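You operate a simulated robot arm through the tools that you are given. There is no shell and no other tool. Be economical: measure what you need, move in short steps, check, and stop when the job is done.

You run a simulated two-armed robot. Do the job below in one go: nothing can be reset, and whatever is moved stays where it is left.

TASK
Pick up the clear jar with one hand, pass it to the other hand and put it on the steel counter. Set down upright: clear jar.

Only the result counts: the job must be done as asked and must still hold three seconds after the hand-in. Knocking over, shifting, dropping, spilling or breaking anything else fails it.

THE ROBOT
Two 7-joint arms with two-finger parallel grippers on one trunk, on a base that drives. Base frame: it is fixed to the floor where the robot stands at the start and does not move with it; the origin is under the middle of the robot, x ahead of it, y to its left, z up. Readings come in cm, rad, newtons and seconds.
The left shoulder is at the start at [4.3, 14.6, 100.1], the right one opposite. With the tool pointing down near the work surface each hand reaches from about 10 to 52 cm from the robot's upright axis, wherever it stands, measured 20 degrees to its own side. Places, roughly: steel counter [-290, -10, 90]. Payload 3.43 kg a hand.
Tool frame (each hand has its own): the origin (TCP) lies between the finger pads and is the grasp point; the fingertips stand 3 cm ahead of it; z points along the fingers, y is the line along which they close. The gripper opens to 9.4 cm. The fingers are 2.8 cm wide and 1 cm thick; the gripper's body (5 by 9.6 cm) begins 5.5 cm behind the TCP.
Orientation is told as [roll, pitch, yaw] about the base's x, y, z axes, in that order, counted from this pose: with the fingers straight down and closing along the base's y, the tool's x points along the base's -x, its y along +y and its z along -z.

THE INTERFACE
- The arms move only by the tool step_arm. It takes "left_moves", "right_moves" or both (then of equal length, played together; a hand with none holds still); each is a list of rows, each an object of numbers (a shift or turn left out is 0, a gripper value left out holds the last): "gripper": the gripper command, from -1 (fully open) to 1 (shut), values between in proportion; "dx", "dy", "dz": the shift along the base's x, y, z in units of 50 mm (1.0 is 50 mm); "wx", "wy", "wz": the turn, a rotation vector about the base's x, y, z in units of 8 degrees (1.0 is 8 degrees). In form: [{"gripper": .., "dx": .., "dy": .., "dz": .., "wx": .., "wy": .., "wz": ..}, ...]. A call has 1 to 8 rows; each row shifts and turns the commanded pose from where the row before left it. A call with a number of a shift or a turn outside -1 to 1 is refused whole. Each row takes 0.2 s and may step no farther than 5 cm and 0.15 rad from the row before; otherwise, or with a gripper value out of range, the whole call is refused. A pose out of reach is approached as far as the arm can. The call stops where the force on the tool passes 40 N (or 10 N more than at its start, if that is more) or the arm is blocked; 0.2 s more then pass. Each finger travels about 4.5 cm/s and halts on what it meets, pressing with about 39 N; the grip force reading is that of the motor and also rises with nothing between the fingers. The clock runs only during rows and for 0.2 s after the last one: add rows that do not move to give the fingers time. The reply holds the time, the measured pose of the TCP, the force on the tool along the base axes, the opening and the grip force, in the units named above and with some noise, with the torque about the TCP (base axes, N m) and any sound that the robot's microphone picked up, and new pictures: "views" is both (left out), scene, wrist or none (wrist: the cameras of the hands that moved).
- Cameras (640 x 400 px; columns grow to the right, rows downward): "scene" is now at [10.14, -1.7, 109.01]; the picture's right is [-0.02, -1.00, -0.02], its down [-0.85, 0.03, -0.52] and it looks along [0.52, 0.01, -0.85] (base axes); focal length 255 px, centre (320, 200). "left" rides on the left gripper at [7.6, -1.4, -10.3] in its tool frame; the picture's right is [0.18, 0.98, 0.00], its down [-0.75, 0.14, -0.64] and it looks along [-0.63, 0.12, 0.77] (tool axes); focal length 243 px, centre (320, 200). "right" rides on the right gripper at [7.6, 1.4, -10.3] in its tool frame; the picture's right is [-0.18, 0.98, 0.00], its down [-0.75, -0.14, -0.64] and it looks along [-0.63, -0.12, 0.77] (tool axes); focal length 243 px, centre (320, 200).
- move_column(by): slides the trunk up (or, below 0, down) by that many cm; the arms and the scene camera ride with it, the base frame stays. It gives what a move gives, with no picture.
- steer(legs): drives the robot by 1 to 6 legs, each [ahead, left, turn to the left] in cm, cm and rad, along the robot's own axes; the way and the turn of a leg run together, so that a leg with both is an arc; at most 150 cm and 3.142 rad a leg. The arms and the cameras ride along, it lands a little off, and it stops where it bumps. It gives what a move gives, and a new picture of the scene camera.
- head_to(pan, tilt): turns the head with the scene camera to pan (to the left, within 1.396 rad either way) and tilt (down, from -0.506 to 1.204), counted from straight ahead of the robot. It gives what a move gives, and a new picture of the scene camera.
- locate(camera, pixels): there is no depth. For up to 12 entries [column, row, z] of the newest picture of that camera ("zoom" is the newest enlarged one), the place [x, y] in the base frame at which the ray of that pixel passes the height z, good to about 0.3 cm. The clock stands still meanwhile.
- inspect(camera, box): a new picture of the part [left, top, right, bottom] of that camera's present view, enlarged. The clock stands still meanwhile.
- job_done(): hands the job in; it is judged then, once.

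Go step by step. Measure first, check grasps and placings, and put right what went wrong. The budget is 80 turns and 260 pictures, counting those below and the enlarged ones. Unless the task says otherwise, let go and move clear before handing in, and close with one line.

The tools are called after "Call:" as name(argument=value, ...) on one line, values as JSON. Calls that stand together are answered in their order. step_arm: Moves the arms, as the interface text tells. Its arguments: {"type":"object","properties":{"left_moves":{"type":"array"},"right_moves":{"type":"array"},"views":{"type":"string","enum":["both","scene","wrist","none"]}},"required":[]} The other tools are called the same way: move_column (by) slides the trunk up or down; steer (legs) drives the base; head_to (pan, tilt) turns the head that bears the scene camera; locate (camera, pixels) gives the place at which the rays of pixels pass given heights; inspect (camera, box) takes an enlarged picture of a part of a camera's view; job_done () hands the job in.

At the start:

```text
clock: 0.0
left_tool_pos: [35.19, 16.55, 65.0]
left_ee_rot: [-0.021, 0.008, -0.011]
left_wrist_force: [-0.2, -0.4, 0.0]
left_moment: [-0.03, 0.0, -0.02]
left_finger_gap: 9.39
left_gripper_force: 0.0
right_tool_pos: [36.91, -17.84, 61.53]
right_ee_rot: [0.021, -0.01, -0.001]
right_wrist_force: [0.1, 0.2, -0.8]
right_moment: [0.02, 0.0, 0.01]
right_finger_gap: 9.4
right_gripper_force: 0.1
trunk travel left (down, up): [-2.5, 24.2]
robot x, y, heading: [-0.16, -0.22, -0.004]
head pan, tilt: [-0.024, 1.033]
```

scene: 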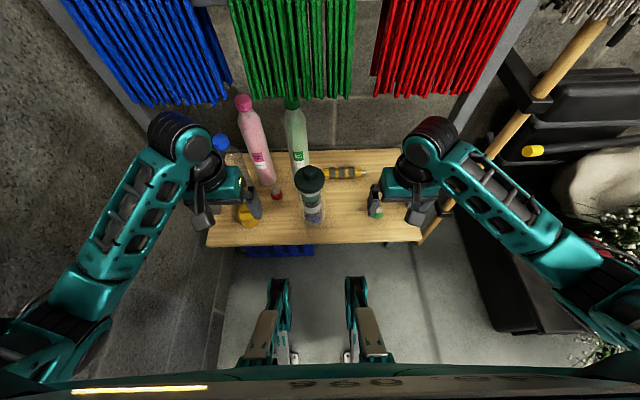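
right: 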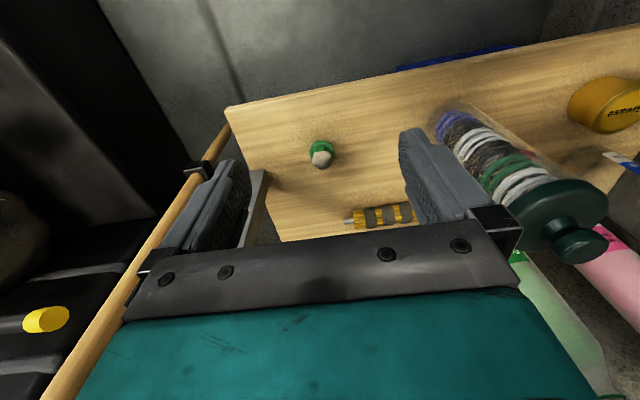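
left: 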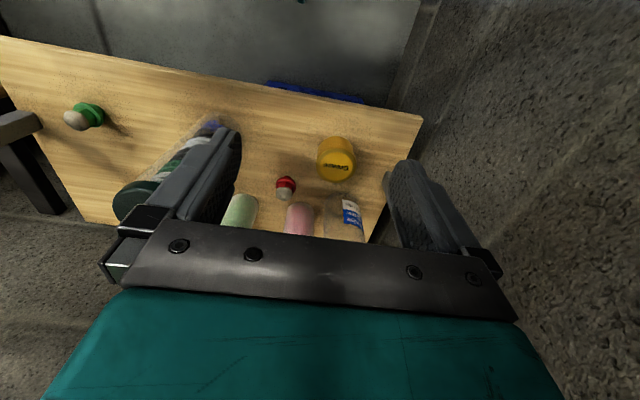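

The scene shows a clear jar with a dark green lid at about (312,195), with bottles behind it. I'll enlarge it to measure.

Call:
inspect(camera="scene", box=[200, 80, 440, 260])

Call:
inspect(camera="right", box=[380, 60, 640, 300])

Call:
locate(camera="scene", pixels=[[313, 220, 36], [310, 172, 56], [310, 172, 60], [376, 213, 36], [277, 196, 38], [247, 218, 38], [208, 245, 36], [420, 240, 36], [394, 150, 36], [232, 152, 36], [297, 168, 36], [268, 185, 36]])

```text
2.22 times, centred on (320, 170) of scene
```

zoom: 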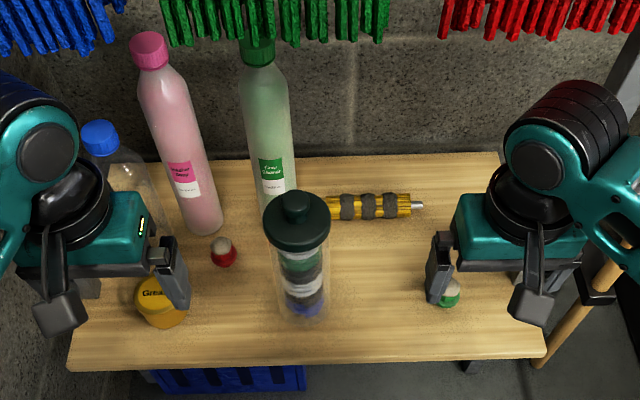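

```text
1.67 times, centred on (510, 180) of right
```

zoom: 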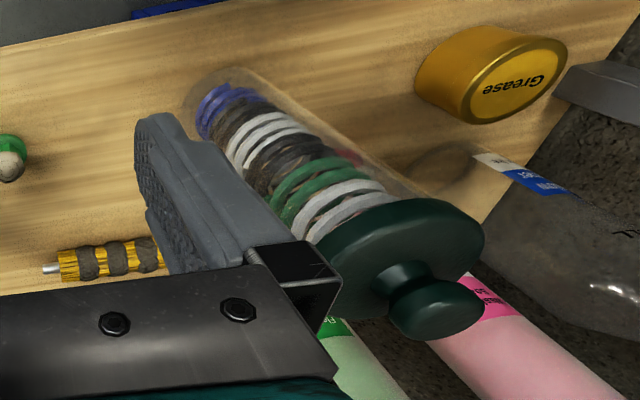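

```text
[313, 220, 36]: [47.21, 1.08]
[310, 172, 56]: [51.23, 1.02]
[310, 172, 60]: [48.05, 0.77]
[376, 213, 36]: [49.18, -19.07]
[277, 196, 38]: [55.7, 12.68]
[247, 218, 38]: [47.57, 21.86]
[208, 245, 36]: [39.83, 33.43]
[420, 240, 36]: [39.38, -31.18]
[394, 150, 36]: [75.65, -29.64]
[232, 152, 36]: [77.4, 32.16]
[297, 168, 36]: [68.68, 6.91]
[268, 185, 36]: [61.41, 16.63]
```

The jar stands near (48,1), with a dark lid and knob on top. I'll triangulate its top and base from two cameras.

Call:
locate(camera="right", pixels=[[582, 243, 54], [582, 243, 58], [582, 243, 62], [550, 212, 54], [550, 212, 58], [445, 118, 36], [437, 125, 36], [475, 103, 36], [320, 160, 38], [605, 205, 56], [500, 225, 56]])

Call:
locate(camera="scene", pixels=[[309, 170, 54], [309, 170, 58], [309, 170, 62], [310, 181, 54], [310, 181, 58], [300.6, 218, 36], [324, 218, 36], [312, 224, 36], [295, 183, 56], [325, 183, 56], [300, 200, 46], [325, 200, 46]])

Call:
inspect(camera="scene", box=[272, 150, 352, 240])

```text
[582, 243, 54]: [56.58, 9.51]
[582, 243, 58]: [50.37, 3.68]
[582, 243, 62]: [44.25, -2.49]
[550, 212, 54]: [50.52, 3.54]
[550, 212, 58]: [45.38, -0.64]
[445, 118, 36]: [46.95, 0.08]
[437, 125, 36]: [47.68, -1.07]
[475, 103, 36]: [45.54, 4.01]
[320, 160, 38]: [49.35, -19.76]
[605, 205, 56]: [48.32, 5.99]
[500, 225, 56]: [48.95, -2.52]
```

```text
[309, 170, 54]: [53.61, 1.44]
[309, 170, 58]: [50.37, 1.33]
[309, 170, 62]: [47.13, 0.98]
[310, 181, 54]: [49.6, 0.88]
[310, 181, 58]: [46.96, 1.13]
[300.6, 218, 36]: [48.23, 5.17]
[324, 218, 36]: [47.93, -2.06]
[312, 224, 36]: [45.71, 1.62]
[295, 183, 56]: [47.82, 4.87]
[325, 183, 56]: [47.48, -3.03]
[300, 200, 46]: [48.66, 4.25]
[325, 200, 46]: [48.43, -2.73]
```

```text
4.44 times, centred on (312, 195) of scene
```

zoom: 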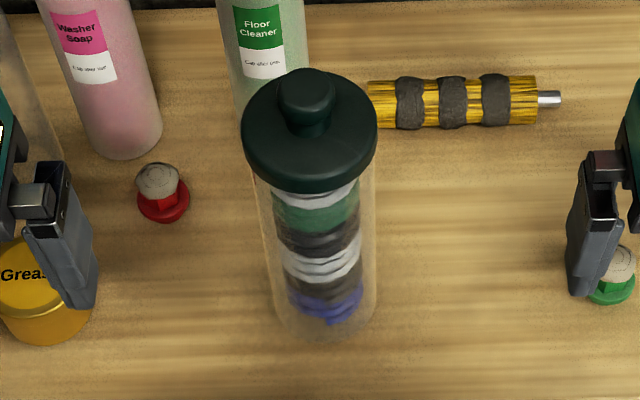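

The jar's axis is at about (48.5, 1.2), body diameter about 7.3 cm, lid at z ≈ 55–57 and knob top near 60. I'll tilt the right hand forward at its present height, so it can grip the body low from the side, below the lid.

Call:
step_arm(right_moves=[{"gripper": -1, "wy": -1}, {"wy": -1}, {"wy": -1}, {"wy": -1}, {"wy": -1}, {"wy": -1}, {"wy": -1}, {"wy": -1}], views="scene")

```text
clock: 1.8
left_tool_pos: [35.48, 16.23, 64.54]
left_ee_rot: [-0.05, 0.017, -0.013]
left_wrist_force: [-1.4, -0.4, 0.7]
left_moment: [-0.03, -0.01, -0.03]
left_finger_gap: 9.38
left_gripper_force: 0.1
right_tool_pos: [37.3, -17.57, 61.34]
right_ee_rot: [0.021, -1.12, -0.018]
right_wrist_force: [-0.2, -0.2, -0.2]
right_moment: [0.01, 0.0, -0.01]
right_finger_gap: 9.39
right_gripper_force: 0.0
trunk travel left (down, up): [-2.5, 24.2]
robot x, y, heading: [-0.25, 0.14, -0.003]
head pan, tilt: [-0.024, 1.033]
```

scene: 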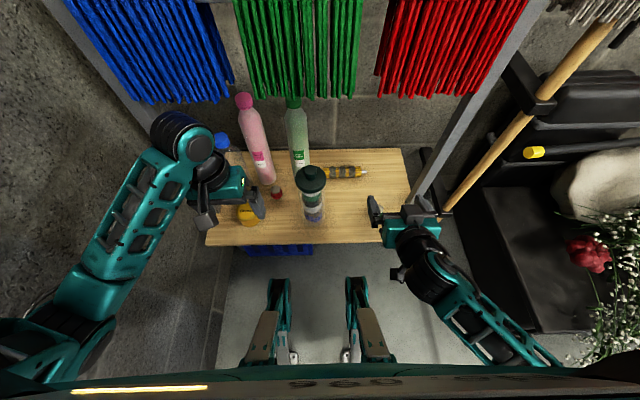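

The tilt worked (pitch -1.12). Next I'll yaw the hand toward the jar and retreat a little, then look.

Call:
step_arm(right_moves=[{"wy": -0.8, "dx": -0.2}, {"wz": 1, "dx": -0.1}, {"wz": 1, "dy": 0.2}, {"wz": 1, "dy": 0.4}, {"wz": 1, "dy": 0.5}, {"wz": 1, "dy": 0.5}, {"dz": -0.8}, {}], views="both")

```text
clock: 3.6
left_tool_pos: [35.58, 16.16, 64.66]
left_ee_rot: [-0.051, 0.016, -0.014]
left_wrist_force: [0.5, -0.3, 0.5]
left_moment: [0.01, 0.0, 0.0]
left_finger_gap: 9.4
left_gripper_force: 0.1
right_tool_pos: [35.82, -9.58, 57.35]
right_ee_rot: [0.015, -1.236, 0.683]
right_wrist_force: [-0.6, -0.4, 0.6]
right_moment: [0.01, -0.01, 0.01]
right_finger_gap: 9.38
right_gripper_force: 0.2
trunk travel left (down, up): [-2.5, 24.2]
robot x, y, heading: [-0.05, 0.33, -0.003]
head pan, tilt: [-0.024, 1.033]
```

scene: 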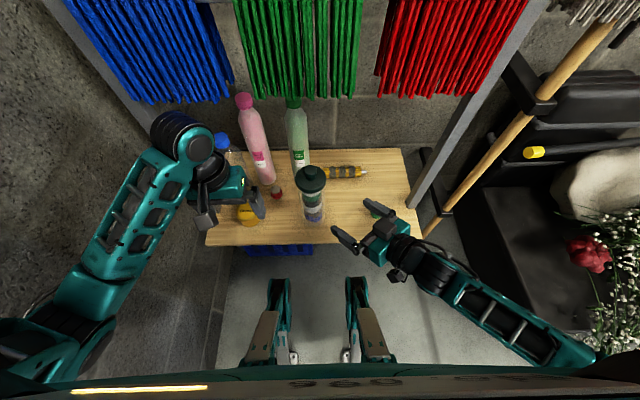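
right: 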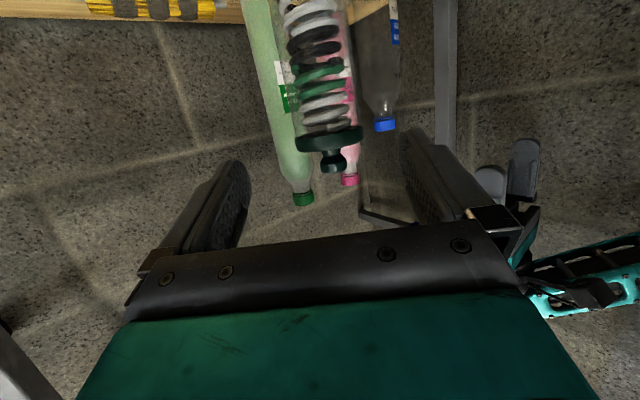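

The jar is centred between the fingers (about col 325 in the right view). I'll lower the hand to z ≈ 43 short of the jar.

Call:
step_arm(right_moves=[{"dz": -0.7}, {"dz": -0.7}, {"dz": -0.7}, {"dz": -0.7}, {}], views="both")

```text
clock: 4.1
left_tool_pos: [35.57, 16.05, 64.5]
left_ee_rot: [-0.064, 0.016, -0.016]
left_wrist_force: [0.4, 0.8, 0.3]
left_moment: [-0.04, 0.01, -0.02]
left_finger_gap: 9.42
left_gripper_force: 0.0
right_tool_pos: [35.81, -9.61, 53.99]
right_ee_rot: [0.021, -1.238, 0.673]
right_wrist_force: [-8.9, -6.1, 22.3]
right_moment: [-2.08, 3.01, -0.12]
right_finger_gap: 9.44
right_gripper_force: 0.0
trunk travel left (down, up): [-2.5, 24.2]
robot x, y, heading: [-0.18, 0.34, -0.001]
head pan, tilt: [-0.024, 1.033]
stopped in row 2 (right hand): the force on the tool passed its limit (the readings are from after the stop); the commanded pose is now the measured one
```

scene: 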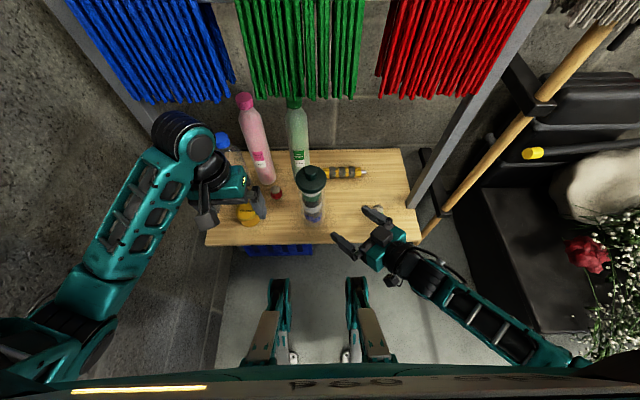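
right: 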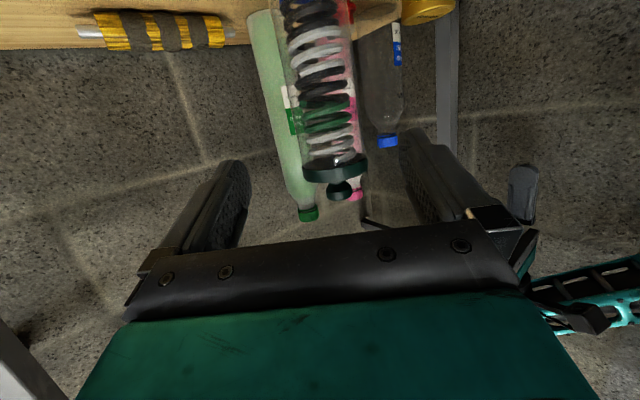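

The right hand stopped at z 54 with an upward force whose moment puts the contact about 20 cm behind the TCP, at the wrist. I'll look closer at that spot.

Call:
inspect(camera="scene", box=[320, 190, 480, 340])

```text
2.67 times, centred on (400, 265) of scene
```

zoom: 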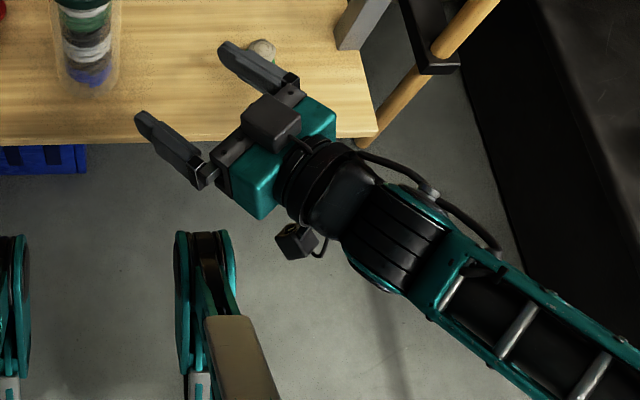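

The pictures show nothing touching the hand; it may have been a jolt from the arm itself. I'll try again slowly.

Call:
step_arm(right_moves=[{}, {"dz": -0.15}, {"dz": -0.15}, {"dz": -0.15}, {"dz": -0.15}, {}], views="none")

Call:
locate(camera="scene", pixels=[[352, 280, 50], [352, 280, 40], [385, 330, 50], [275, 280, 50]])

```text
clock: 4.5
left_tool_pos: [35.46, 15.97, 64.44]
left_ee_rot: [-0.067, 0.017, -0.017]
left_wrist_force: [-0.1, -0.7, 0.3]
left_moment: [0.07, -0.01, -0.03]
left_finger_gap: 9.41
left_gripper_force: 0.1
right_tool_pos: [35.8, -9.61, 53.94]
right_ee_rot: [0.02, -1.238, 0.675]
right_wrist_force: [-9.3, -7.1, 23.2]
right_moment: [-2.33, 3.24, -0.05]
right_finger_gap: 9.38
right_gripper_force: 0.0
trunk travel left (down, up): [-2.5, 24.2]
robot x, y, heading: [-0.31, 0.02, 0.002]
head pan, tilt: [-0.024, 1.033]
stopped in row 2 (right hand): the force on the tool passed its limit (the readings are from after the stop); the commanded pose is now the measured one
```

```text
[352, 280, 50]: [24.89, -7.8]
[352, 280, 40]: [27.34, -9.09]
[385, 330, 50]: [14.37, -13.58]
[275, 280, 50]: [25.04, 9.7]
```

The contact is static (23 N up, roughly under the wrist camera or at a wrist limit). I'll rise a little, tilt the hand steeper so the wrist sits higher, and try descending again.

Call:
step_arm(right_moves=[{"dz": 0.5}, {"wx": -0.63, "wy": 0.78}, {"wx": -0.63, "wy": 0.78}, {"wx": -0.31, "wy": 0.39}, {"dz": -0.3}, {"dz": -0.3}, {"dz": -0.3}, {"dz": -0.3}], views="scene")

```text
clock: 6.3
left_tool_pos: [35.56, 15.97, 64.49]
left_ee_rot: [-0.064, 0.016, -0.017]
left_wrist_force: [-0.4, 0.2, -0.2]
left_moment: [-0.02, 0.01, 0.0]
left_finger_gap: 9.39
left_gripper_force: 0.0
right_tool_pos: [35.85, -9.54, 50.3]
right_ee_rot: [0.017, -0.886, 0.677]
right_wrist_force: [-0.5, 0.0, -0.4]
right_moment: [0.0, 0.01, -0.01]
right_finger_gap: 9.42
right_gripper_force: 0.1
trunk travel left (down, up): [-2.5, 24.2]
robot x, y, heading: [0.13, -0.39, -0.005]
head pan, tilt: [-0.024, 1.033]
```

scene: 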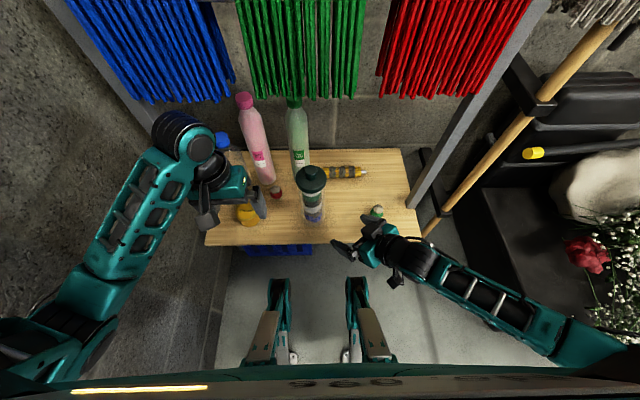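

With the steeper tilt it moved freely down to z 50. I'll advance a few cm while descending, then level out the tilt where the wrist is farther ahead.

Call:
step_arm(right_moves=[{"dz": -0.4}, {"dz": -0.4}, {"dx": 0.38, "dy": 0.32}, {"dx": 0.38, "dy": 0.32}, {"wx": 0.63, "wy": -0.78}, {"wx": 0.63, "wy": -0.78}, {}], views="both")

```text
clock: 6.8
left_tool_pos: [35.63, 16.1, 64.64]
left_ee_rot: [-0.067, 0.015, -0.018]
left_wrist_force: [-0.1, 0.1, 0.6]
left_moment: [0.01, 0.02, 0.03]
left_finger_gap: 9.4
left_gripper_force: 0.0
right_tool_pos: [35.96, -9.36, 48.95]
right_ee_rot: [0.026, -0.898, 0.667]
right_wrist_force: [-4.1, -2.9, 13.9]
right_moment: [-0.81, 1.41, 0.0]
right_finger_gap: 9.4
right_gripper_force: 0.1
trunk travel left (down, up): [-2.5, 24.2]
robot x, y, heading: [-0.29, -0.27, -0.004]
head pan, tilt: [-0.024, 1.033]
stopped in row 2 (right hand): the force on the tool passed its limit (the readings are from after the stop); the commanded pose is now the measured one
```

scene: 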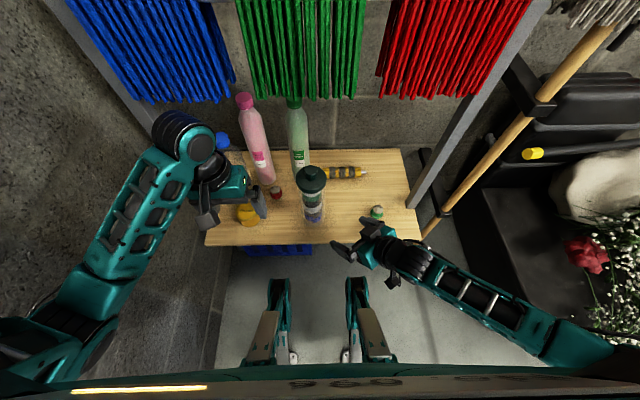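
right: 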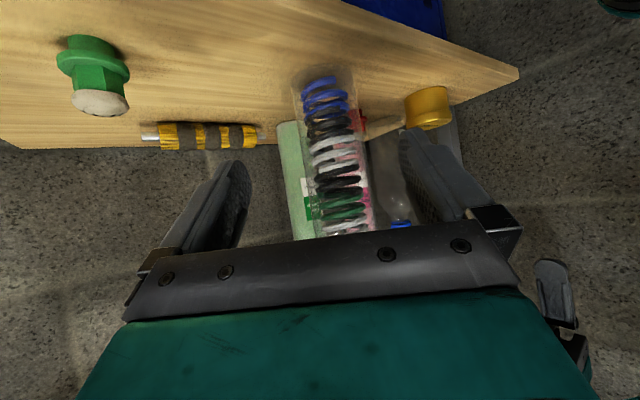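

Both stops happened with the wrist camera at z ≈ 50 near (26,-17), so it seems to rest on the robot's own front (knees). Backing the base off 12 cm will put the work farther ahead of that.

Call:
step_arm(right_moves=[{"dz": 0.6}, {"dz": 0.6}], views="none")

Call:
steer(legs=[[-12, 0, 0]])

```text
clock: 7.4
left_tool_pos: [35.68, 15.96, 64.49]
left_ee_rot: [-0.065, 0.015, -0.018]
left_wrist_force: [-0.1, 0.1, 0.1]
left_moment: [0.06, 0.01, -0.03]
left_finger_gap: 9.41
left_gripper_force: 0.0
right_tool_pos: [35.91, -9.54, 54.91]
right_ee_rot: [0.026, -0.898, 0.666]
right_wrist_force: [0.8, 0.0, -0.5]
right_moment: [-0.02, 0.02, 0.02]
right_finger_gap: 9.39
right_gripper_force: 0.0
trunk travel left (down, up): [-2.5, 24.2]
robot x, y, heading: [0.39, 0.18, -0.008]
head pan, tilt: [-0.024, 1.033]
```

```text
clock: 8.7
left_tool_pos: [23.71, 16.0, 64.48]
left_ee_rot: [-0.066, 0.018, -0.021]
left_wrist_force: [0.7, 0.5, 0.1]
left_moment: [0.0, 0.05, 0.0]
left_finger_gap: 9.39
left_gripper_force: 0.0
right_tool_pos: [23.95, -9.41, 54.91]
right_ee_rot: [0.027, -0.9, 0.668]
right_wrist_force: [1.1, 0.4, 0.0]
right_moment: [-0.02, 0.0, -0.01]
right_finger_gap: 9.39
right_gripper_force: 0.1
trunk travel left (down, up): [-2.5, 24.2]
robot x, y, heading: [-11.64, 0.06, -0.004]
head pan, tilt: [-0.024, 1.033]
```

scene: 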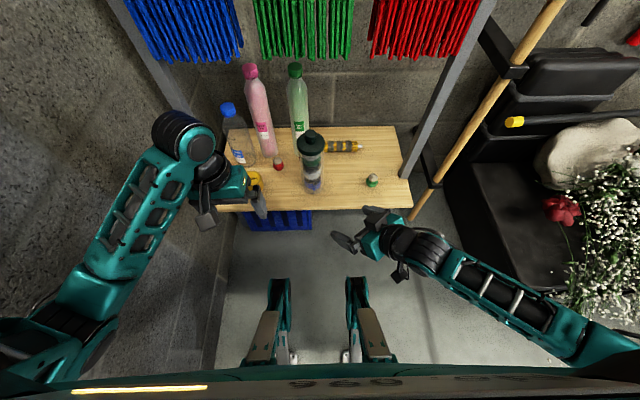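

The robot backed to x ≈ -11.6. I'll bring the right hand forward to about (36,-9), level the tilt, and then descend; I'll also re-measure the jar.

Call:
step_arm(right_moves=[{"dx": 0.8}, {"dx": 0.8}, {"dx": 0.8, "wx": 0.63, "wy": -0.78}, {"wx": 0.63, "wy": -0.78}, {"dz": -0.6}, {"dz": -0.6}, {"dz": -0.6}, {"dz": -0.5}], views="both")

Call:
locate(camera="scene", pixels=[[303, 187, 36], [321, 187, 36], [312, 190, 36], [313, 139, 57], [301, 170, 46], [324, 170, 46]])

```text
clock: 10.5
left_tool_pos: [23.64, 15.97, 64.34]
left_ee_rot: [-0.069, 0.017, -0.02]
left_wrist_force: [-0.4, -0.8, 0.4]
left_moment: [0.04, -0.01, -0.02]
left_finger_gap: 9.41
left_gripper_force: 0.0
right_tool_pos: [36.03, -9.41, 43.25]
right_ee_rot: [0.034, -1.18, 0.66]
right_wrist_force: [-0.3, -1.2, -0.2]
right_moment: [-0.01, -0.03, 0.04]
right_finger_gap: 9.4
right_gripper_force: 0.0
trunk travel left (down, up): [-2.5, 24.2]
robot x, y, heading: [-11.99, 0.42, -0.002]
head pan, tilt: [-0.024, 1.033]
```

scene: 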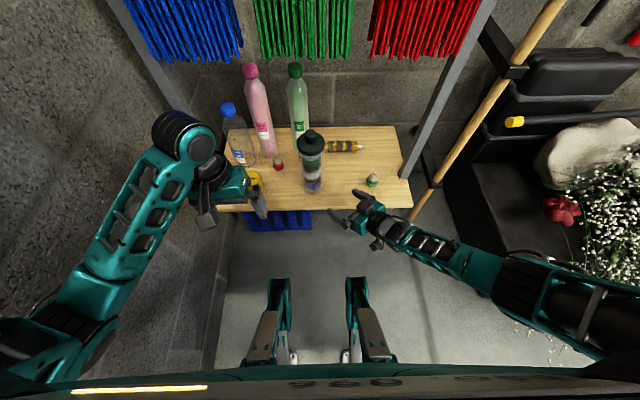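
right: 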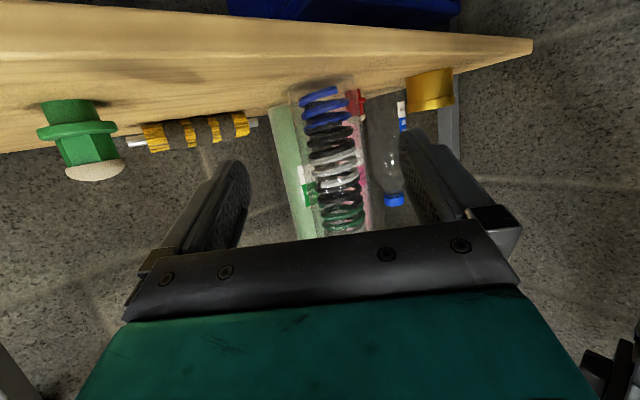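

```text
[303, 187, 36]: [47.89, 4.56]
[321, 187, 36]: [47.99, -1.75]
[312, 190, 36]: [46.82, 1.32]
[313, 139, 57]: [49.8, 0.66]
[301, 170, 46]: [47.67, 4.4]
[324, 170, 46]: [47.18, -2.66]
```

Free descent, no contact. The jar axis looks about 0.7 cm left of the gripper's line; I'll check from the right camera.

Call:
inspect(camera="right", box=[250, 60, 410, 260])

Call:
locate(camera="right", pixels=[[289, 95, 36], [352, 82, 36], [322, 100, 36], [293, 120, 39], [360, 115, 39], [295, 140, 43], [362, 135, 43]])

```text
2.00 times, centred on (330, 160) of right
```

zoom: 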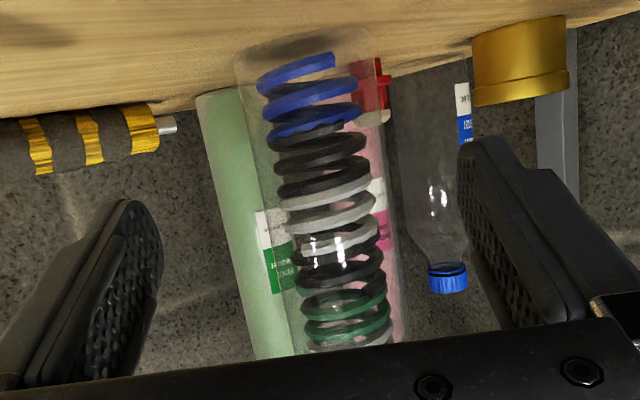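

```text
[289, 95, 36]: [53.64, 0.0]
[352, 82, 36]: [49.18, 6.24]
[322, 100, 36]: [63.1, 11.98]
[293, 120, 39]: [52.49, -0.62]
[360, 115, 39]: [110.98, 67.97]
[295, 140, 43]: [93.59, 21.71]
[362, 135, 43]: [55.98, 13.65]
```

The jar is 0.3–0.7 cm to the left of the finger midline. I'll correct 0.5 cm and advance halfway, then check.

Call:
step_arm(right_moves=[{"dx": -0.06, "dy": 0.08}, {"dx": 0.4, "dy": 0.31}, {"dx": 0.4, "dy": 0.31}, {"dx": 0.4, "dy": 0.31}, {}], views="both")

Call:
inspect(camera="scene", box=[270, 120, 390, 230])

```text
clock: 11.7
left_tool_pos: [23.72, 15.99, 64.39]
left_ee_rot: [-0.065, 0.018, -0.019]
left_wrist_force: [0.0, 0.2, -0.5]
left_moment: [0.01, 0.02, 0.01]
left_finger_gap: 9.4
left_gripper_force: 0.0
right_tool_pos: [41.66, -4.69, 44.77]
right_ee_rot: [0.034, -1.174, 0.66]
right_wrist_force: [0.3, -0.4, 0.6]
right_moment: [0.01, -0.01, 0.02]
right_finger_gap: 9.42
right_gripper_force: 0.0
right hand out of reach, approached as far as the arm can: row 4
trunk travel left (down, up): [-2.5, 24.2]
robot x, y, heading: [-11.61, 0.22, -0.003]
head pan, tilt: [-0.024, 1.033]
```

scene: 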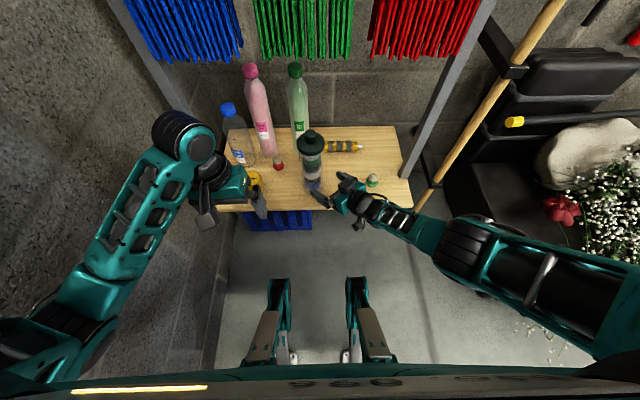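
right: 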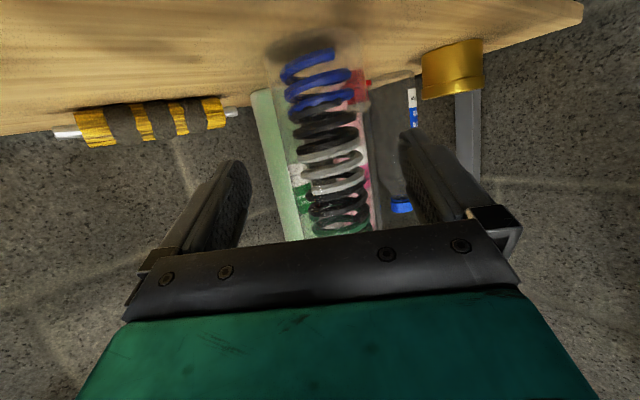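

```text
3.64 times, centred on (330, 175) of scene
```

zoom: 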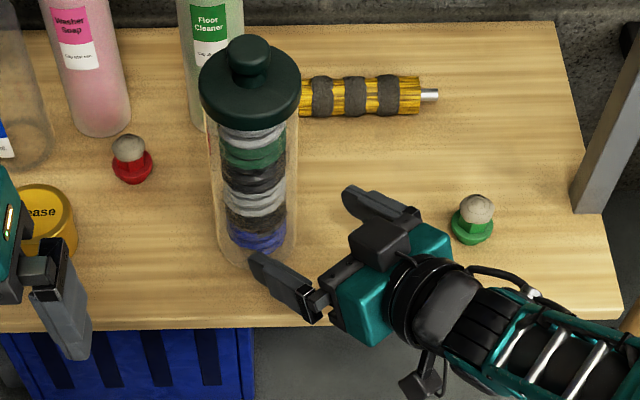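

The arm reached its limit at x ≈ 41.7 (53 cm from the robot's axis), and the jar is centred in the view. I'll pull the hand back 10 cm, drive ahead 10 cm, and resume.

Call:
step_arm(right_moves=[{"dx": -0.5}, {"dx": -0.5}, {"dx": -0.5}, {"dx": -0.5}, {}], views="none")

Call:
steer(legs=[[9, 0, 0]])

```text
clock: 12.9
left_tool_pos: [23.74, 16.15, 64.44]
left_ee_rot: [-0.066, 0.016, -0.019]
left_wrist_force: [-0.7, 0.1, 0.3]
left_moment: [-0.02, 0.0, 0.03]
left_finger_gap: 9.42
left_gripper_force: 0.1
right_tool_pos: [31.74, -4.68, 44.74]
right_ee_rot: [0.033, -1.175, 0.659]
right_wrist_force: [-0.4, 0.8, -0.8]
right_moment: [0.01, 0.02, 0.02]
right_finger_gap: 9.43
right_gripper_force: 0.0
trunk travel left (down, up): [-2.5, 24.2]
robot x, y, heading: [-11.66, 0.05, -0.004]
head pan, tilt: [-0.024, 1.033]
```

```text
clock: 14.0
left_tool_pos: [32.66, 15.9, 64.52]
left_ee_rot: [-0.066, 0.017, -0.02]
left_wrist_force: [-0.4, -1.2, -0.7]
left_moment: [0.04, 0.03, 0.0]
left_finger_gap: 9.39
left_gripper_force: 0.0
right_tool_pos: [40.8, -4.7, 44.72]
right_ee_rot: [0.035, -1.176, 0.658]
right_wrist_force: [-0.1, 0.6, 0.1]
right_moment: [-0.06, -0.02, 0.0]
right_finger_gap: 9.41
right_gripper_force: 0.1
trunk travel left (down, up): [-2.5, 24.2]
robot x, y, heading: [-2.99, 0.22, -0.004]
head pan, tilt: [-0.024, 1.033]
```

scene: 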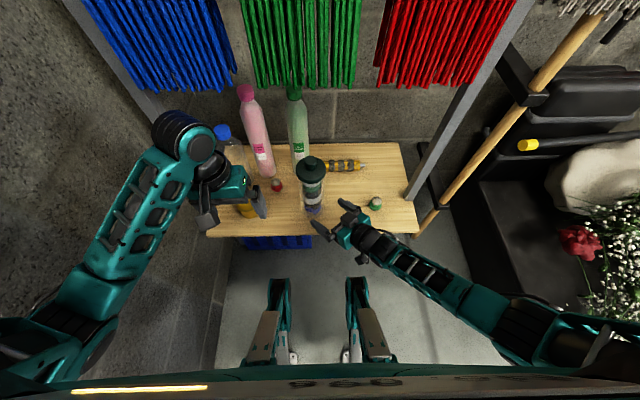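

Now the hand is at (40.8,-4.7) and lined up with the jar (lateral error about 0). I'll lower 1.5 cm and advance 4.5 cm.

Call:
step_arm(right_moves=[{"dz": -0.3}, {"dx": 0.24, "dy": 0.18}, {"dx": 0.24, "dy": 0.18}, {"dx": 0.24, "dy": 0.18}, {}], views="both")

Call:
inspect(camera="scene", box=[270, 140, 390, 250])

```text
clock: 15.2
left_tool_pos: [32.85, 16.0, 64.53]
left_ee_rot: [-0.066, 0.017, -0.02]
left_wrist_force: [0.7, 0.6, -0.2]
left_moment: [0.04, -0.01, 0.04]
left_finger_gap: 9.39
left_gripper_force: 0.1
right_tool_pos: [44.53, -2.0, 43.3]
right_ee_rot: [0.034, -1.176, 0.658]
right_wrist_force: [1.2, -0.5, 0.1]
right_moment: [0.01, -0.03, -0.01]
right_finger_gap: 9.4
right_gripper_force: 0.1
trunk travel left (down, up): [-2.5, 24.2]
robot x, y, heading: [-2.56, -0.31, -0.005]
head pan, tilt: [-0.024, 1.033]
```

scene: 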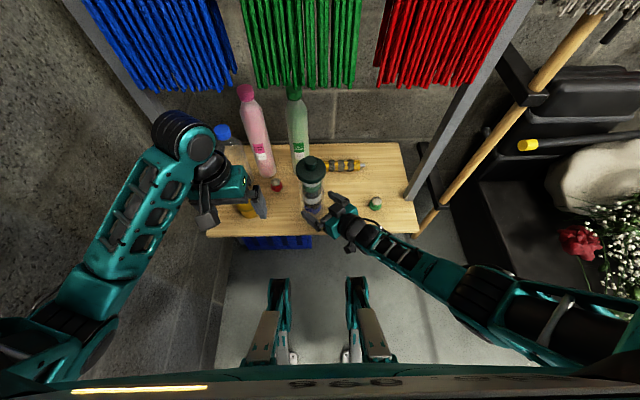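
right: 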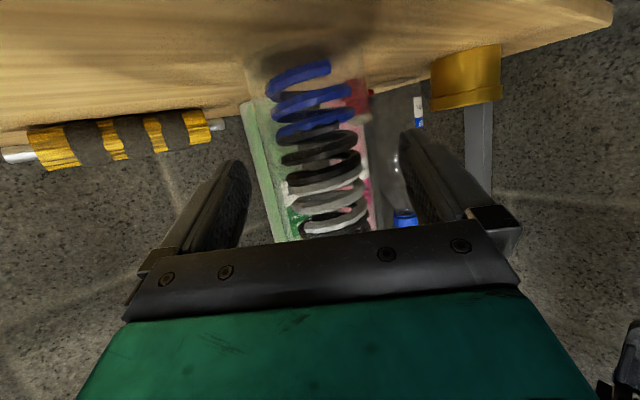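

```text
3.64 times, centred on (330, 195) of scene
```

zoom: 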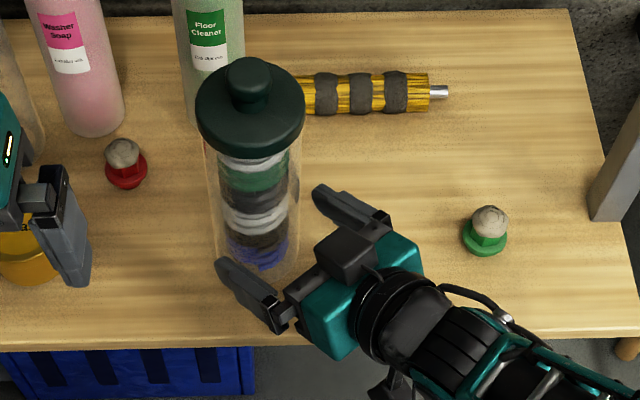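

The jar sits between the fingers in both views. I'll advance 4.2 cm more in small steps.

Call:
step_arm(right_moves=[{"dx": 0.16, "dy": 0.14}, {"dx": 0.16, "dy": 0.14}, {"dx": 0.16, "dy": 0.13}, {"dx": 0.16, "dy": 0.13}, {}], views="both")

Call:
inspect(camera="scene", box=[270, 140, 390, 250])

```text
clock: 16.4
left_tool_pos: [32.69, 15.96, 64.49]
left_ee_rot: [-0.066, 0.016, -0.019]
left_wrist_force: [-0.2, -0.2, -0.1]
left_moment: [-0.03, 0.01, 0.01]
left_finger_gap: 9.41
left_gripper_force: 0.0
right_tool_pos: [47.51, 0.79, 43.27]
right_ee_rot: [0.036, -1.177, 0.657]
right_wrist_force: [-0.3, 0.3, -0.5]
right_moment: [0.02, -0.03, -0.01]
right_finger_gap: 9.4
right_gripper_force: 0.0
trunk travel left (down, up): [-2.5, 24.2]
robot x, y, heading: [-2.55, -0.49, -0.003]
head pan, tilt: [-0.024, 1.033]
```

scene: 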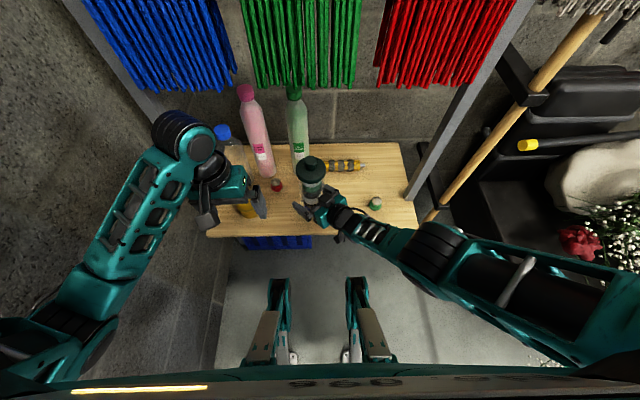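
right: 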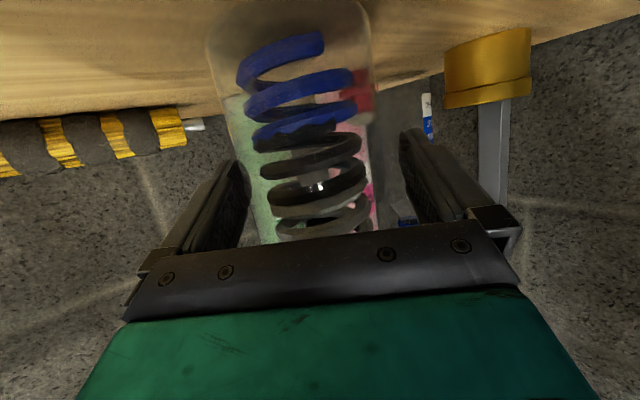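

```text
3.64 times, centred on (330, 195) of scene
```

zoom: 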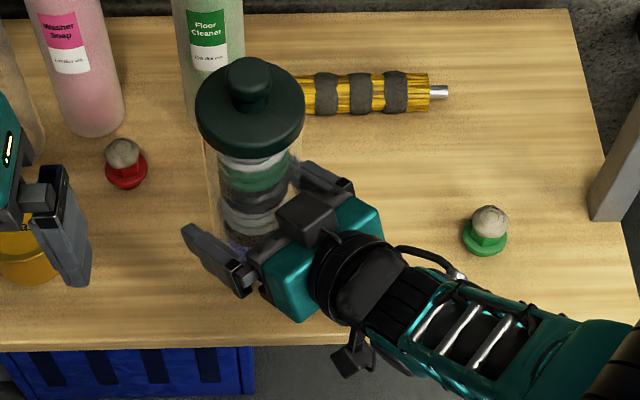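

The jar is between the fingers and unmoved, so I'll close the right gripper.

Call:
step_arm(right_moves=[{"gripper": 1}, {}, {}, {}, {}, {}], views="both")

```text
clock: 17.8
left_tool_pos: [32.76, 16.01, 64.58]
left_ee_rot: [-0.066, 0.016, -0.019]
left_wrist_force: [-0.2, 1.0, 0.0]
left_moment: [0.02, -0.04, -0.02]
left_finger_gap: 9.43
left_gripper_force: 0.0
right_tool_pos: [47.55, 0.86, 43.31]
right_ee_rot: [0.032, -1.178, 0.658]
right_wrist_force: [1.6, -2.7, 2.9]
right_moment: [-0.17, -0.08, -0.02]
right_finger_gap: 7.71
right_gripper_force: 39.0
trunk travel left (down, up): [-2.5, 24.2]
robot x, y, heading: [-2.67, 0.24, -0.002]
head pan, tilt: [-0.024, 1.033]
```

scene: 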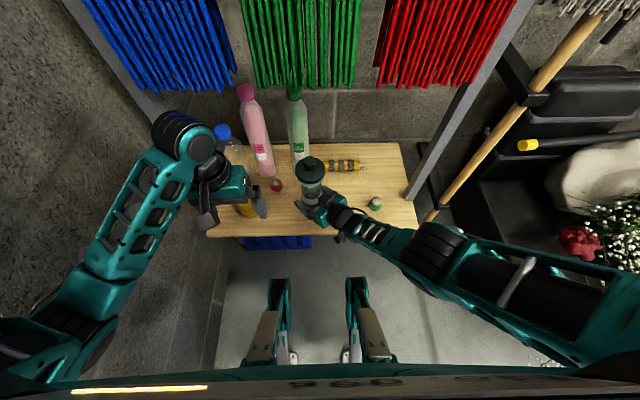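
right: 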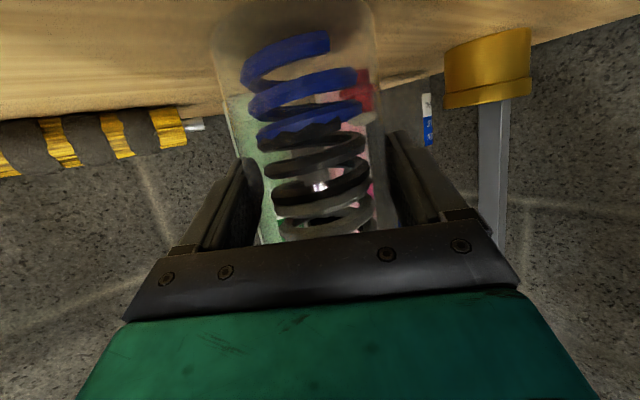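

Gripped: gap 7.71 cm at 39 N. I'll lift gently and check for slip.

Call:
step_arm(right_moves=[{"dz": 0.1}, {"dz": 0.2}, {"dz": 0.3}, {"dz": 0.4}, {}], views="both")

```text
clock: 19.0
left_tool_pos: [32.73, 16.02, 64.52]
left_ee_rot: [-0.069, 0.017, -0.019]
left_wrist_force: [-0.7, 0.3, 0.1]
left_moment: [0.0, -0.02, 0.0]
left_finger_gap: 9.4
left_gripper_force: 0.0
right_tool_pos: [47.65, 0.69, 48.12]
right_ee_rot: [0.037, -1.174, 0.656]
right_wrist_force: [0.7, -1.0, -6.2]
right_moment: [0.01, 0.06, 0.06]
right_finger_gap: 7.71
right_gripper_force: 38.6
trunk travel left (down, up): [-2.5, 24.2]
robot x, y, heading: [-2.96, -0.46, -0.003]
head pan, tilt: [-0.024, 1.033]
```

scene: 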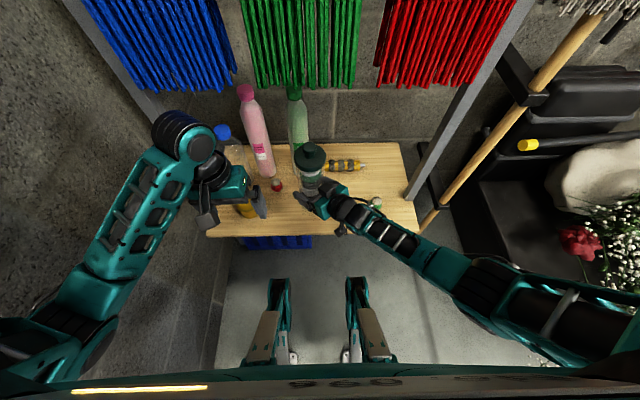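
right: 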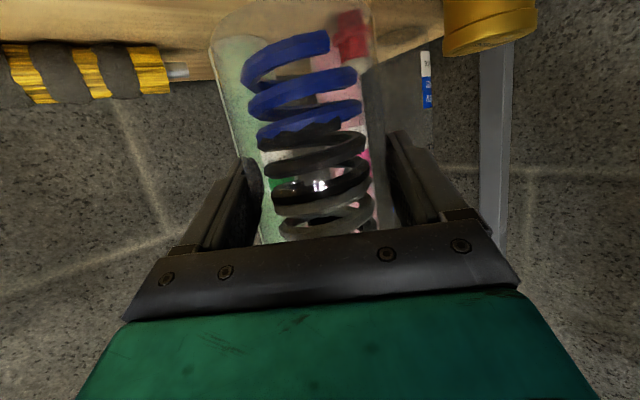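

The jar is off the bench (about 0.6 kg, no slip). I'll raise it another 8 cm, back away from the bench, and do the handover in free space.

Call:
step_arm(right_moves=[{"dz": 0.4}, {"dz": 0.4}, {"dz": 0.4}, {"dz": 0.4}, {}], views="none")

Call:
steer(legs=[[-35, 0, 0]])

```text
clock: 20.2
left_tool_pos: [32.63, 15.96, 64.54]
left_ee_rot: [-0.066, 0.018, -0.02]
left_wrist_force: [-0.2, 0.1, 1.0]
left_moment: [-0.02, 0.01, 0.0]
left_finger_gap: 9.39
left_gripper_force: 0.1
right_tool_pos: [47.52, 0.62, 56.17]
right_ee_rot: [0.035, -1.178, 0.656]
right_wrist_force: [0.5, -0.2, -5.2]
right_moment: [-0.04, 0.01, 0.02]
right_finger_gap: 7.74
right_gripper_force: 38.7
trunk travel left (down, up): [-2.5, 24.2]
robot x, y, heading: [-3.22, -0.11, -0.001]
head pan, tilt: [-0.024, 1.033]
```

```text
clock: 22.0
left_tool_pos: [11.11, 15.83, 64.3]
left_ee_rot: [-0.071, 0.019, -0.02]
left_wrist_force: [0.6, 1.5, 0.8]
left_moment: [-0.01, -0.01, 0.03]
left_finger_gap: 9.39
left_gripper_force: 0.1
right_tool_pos: [25.83, 0.61, 55.94]
right_ee_rot: [0.031, -1.171, 0.657]
right_wrist_force: [0.3, 0.3, -5.3]
right_moment: [-0.02, 0.04, 0.02]
right_finger_gap: 7.71
right_gripper_force: 38.9
trunk travel left (down, up): [-2.5, 24.2]
robot x, y, heading: [-24.52, 0.18, -0.001]
head pan, tilt: [-0.024, 1.033]
stopped in leg 1: the robot was blocked; the commanded pose is now the measured one
```

scene: 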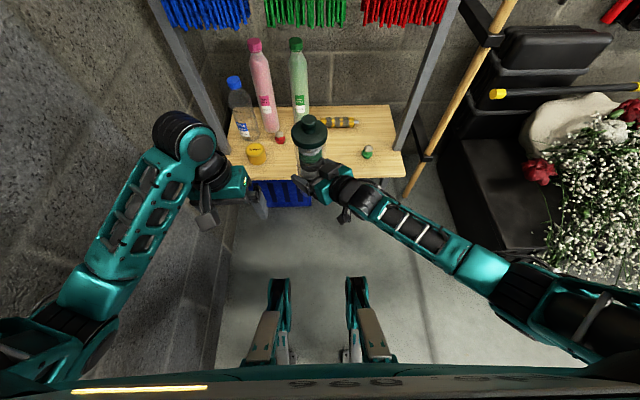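

The drive was blocked at x = -24.5 by something behind the robot. I'll look around with the head.

Call:
head_to(pan=1.39, tilt=0.4)

Call:
head_to(pan=-1.39, tilt=0.4)

```text
clock: 23.6
left_tool_pos: [11.15, 15.99, 64.46]
left_ee_rot: [-0.07, 0.019, -0.02]
left_wrist_force: [-0.1, 0.1, 0.1]
left_moment: [-0.01, 0.0, 0.0]
left_finger_gap: 9.42
left_gripper_force: 0.1
right_tool_pos: [26.24, 0.6, 56.19]
right_ee_rot: [0.032, -1.175, 0.657]
right_wrist_force: [0.3, 0.3, -5.9]
right_moment: [-0.02, 0.0, 0.05]
right_finger_gap: 7.72
right_gripper_force: 38.8
trunk travel left (down, up): [-2.5, 24.2]
robot x, y, heading: [-24.42, -0.21, -0.002]
head pan, tilt: [1.389, 0.4]
```

scene: 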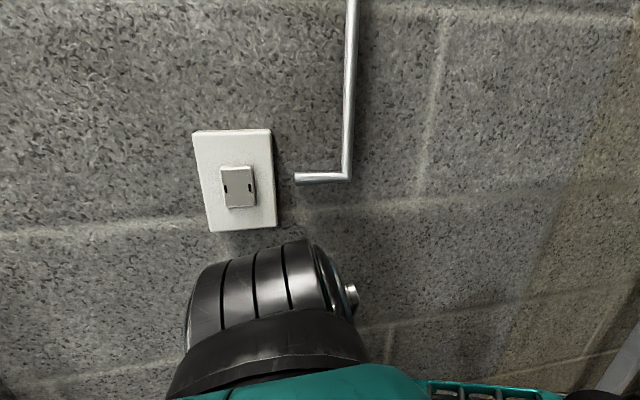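

```text
clock: 26.0
left_tool_pos: [11.25, 15.92, 64.4]
left_ee_rot: [-0.07, 0.019, -0.02]
left_wrist_force: [-0.4, -0.3, -0.3]
left_moment: [0.01, 0.02, -0.02]
left_finger_gap: 9.41
left_gripper_force: 0.0
right_tool_pos: [26.08, 0.62, 56.2]
right_ee_rot: [0.032, -1.174, 0.656]
right_wrist_force: [0.3, -0.9, -6.1]
right_moment: [-0.06, 0.05, -0.02]
right_finger_gap: 7.71
right_gripper_force: 38.9
trunk travel left (down, up): [-2.5, 24.2]
robot x, y, heading: [-24.41, 0.09, -0.0]
head pan, tilt: [-1.389, 0.4]
```

scene: 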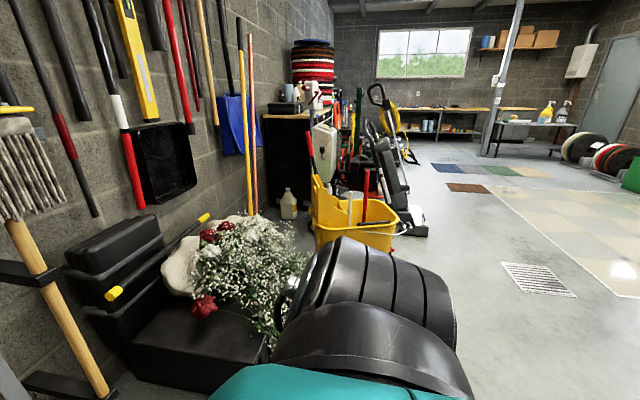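

The wall with an outlet and a pipe is very near on the left; the room opens on the right. I'll check distances before shifting right.

Call:
locate(camera="scene", pixels=[[265, 360, 20], [265, 360, 40], [270, 320, 40], [355, 255, 0], [420, 230, 0], [540, 280, 0], [480, 330, 0], [340, 240, 70], [450, 300, 70]])

Call:
head_to(pan=-1.39, tilt=1.0)

Call:
head_to(pan=1.39, tilt=1.0)

```text
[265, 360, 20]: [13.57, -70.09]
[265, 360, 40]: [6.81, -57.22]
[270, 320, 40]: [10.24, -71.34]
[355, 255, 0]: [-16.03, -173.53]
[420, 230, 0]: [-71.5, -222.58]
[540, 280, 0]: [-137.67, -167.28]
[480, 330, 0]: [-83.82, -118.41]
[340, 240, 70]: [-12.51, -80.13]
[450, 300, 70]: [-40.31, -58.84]
```

```text
clock: 27.0
left_tool_pos: [11.06, 15.9, 64.37]
left_ee_rot: [-0.069, 0.018, -0.023]
left_wrist_force: [-0.3, 0.4, 0.4]
left_moment: [0.03, 0.02, -0.05]
left_finger_gap: 9.42
left_gripper_force: 0.1
right_tool_pos: [26.13, 0.57, 56.22]
right_ee_rot: [0.032, -1.176, 0.655]
right_wrist_force: [0.1, -0.3, -5.0]
right_moment: [0.01, 0.03, -0.01]
right_finger_gap: 7.74
right_gripper_force: 39.3
trunk travel left (down, up): [-2.5, 24.2]
robot x, y, heading: [-24.63, -0.05, 0.002]
head pan, tilt: [-1.389, 1.0]
```

scene: 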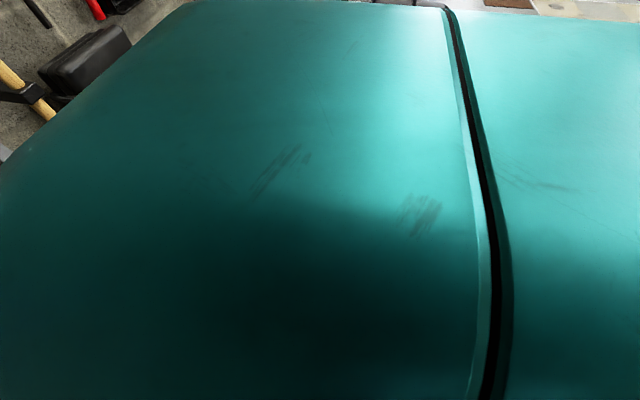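

```text
clock: 29.5
left_tool_pos: [11.26, 15.94, 64.4]
left_ee_rot: [-0.071, 0.02, -0.021]
left_wrist_force: [0.3, -0.7, 0.1]
left_moment: [0.01, 0.0, 0.0]
left_finger_gap: 9.4
left_gripper_force: 0.1
right_tool_pos: [26.16, 0.63, 56.18]
right_ee_rot: [0.031, -1.173, 0.656]
right_wrist_force: [0.1, 0.3, -5.7]
right_moment: [-0.01, 0.04, 0.0]
right_finger_gap: 7.67
right_gripper_force: 38.8
trunk travel left (down, up): [-2.5, 24.2]
robot x, y, heading: [-24.42, -0.31, -0.001]
head pan, tilt: [1.389, 1.0]
```

scene: 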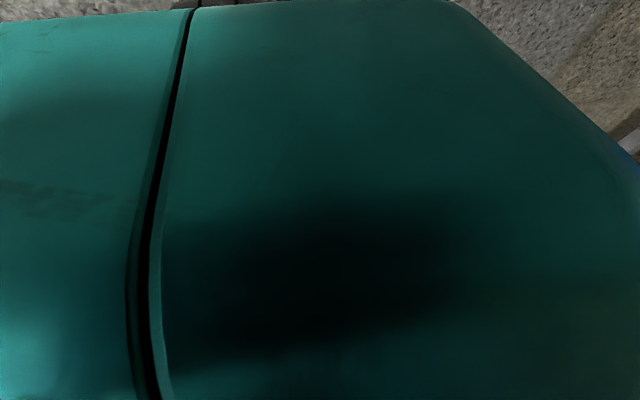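

Torso fills those views; no obstacle is visible on the right until the flowers near (10–40, -60). I'll ease forward 4 cm and turn 0.5 rad right so the head can see what's behind.

Call:
steer(legs=[[4, 0, 0], [0, 0, -0.5]])

Call:
head_to(pan=-1.39, tilt=0.45)

```text
clock: 31.8
left_tool_pos: [18.51, -3.08, 64.35]
left_ee_rot: [-0.07, 0.02, -0.522]
left_wrist_force: [0.3, -1.0, -0.9]
left_moment: [0.02, 0.0, 0.01]
left_finger_gap: 9.41
left_gripper_force: 0.0
right_tool_pos: [24.1, -23.76, 56.26]
right_ee_rot: [0.03, -1.176, 0.156]
right_wrist_force: [-0.1, 0.2, -6.9]
right_moment: [0.03, 0.04, 0.0]
right_finger_gap: 7.7
right_gripper_force: 38.5
trunk travel left (down, up): [-2.5, 24.2]
robot x, y, heading: [-20.57, 0.07, -0.504]
head pan, tilt: [1.389, 1.0]
```

scene: 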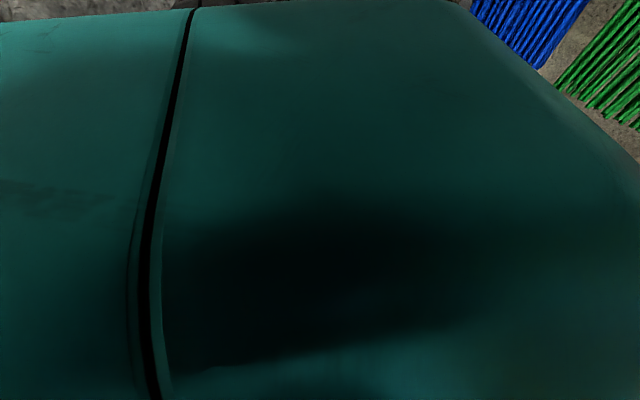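

```text
clock: 34.2
left_tool_pos: [18.37, -3.04, 64.38]
left_ee_rot: [-0.07, 0.019, -0.522]
left_wrist_force: [-0.5, 0.2, -0.2]
left_moment: [-0.01, -0.03, 0.01]
left_finger_gap: 9.4
left_gripper_force: 0.0
right_tool_pos: [24.19, -23.64, 56.16]
right_ee_rot: [0.033, -1.173, 0.156]
right_wrist_force: [-0.2, -0.6, -5.6]
right_moment: [0.03, 0.04, 0.02]
right_finger_gap: 7.7
right_gripper_force: 38.9
trunk travel left (down, up): [-2.5, 24.2]
robot x, y, heading: [-20.43, 0.13, -0.505]
head pan, tilt: [-1.389, 0.45]
```

scene: 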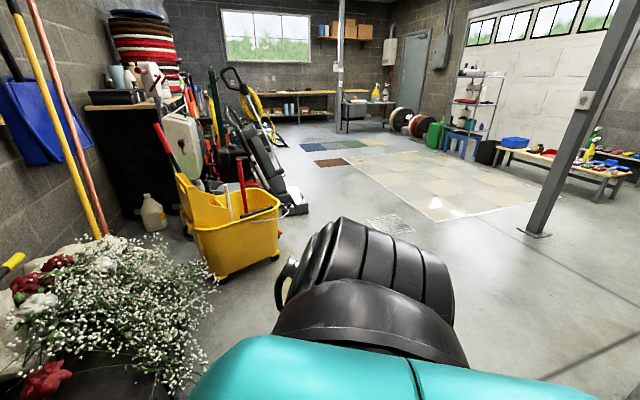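

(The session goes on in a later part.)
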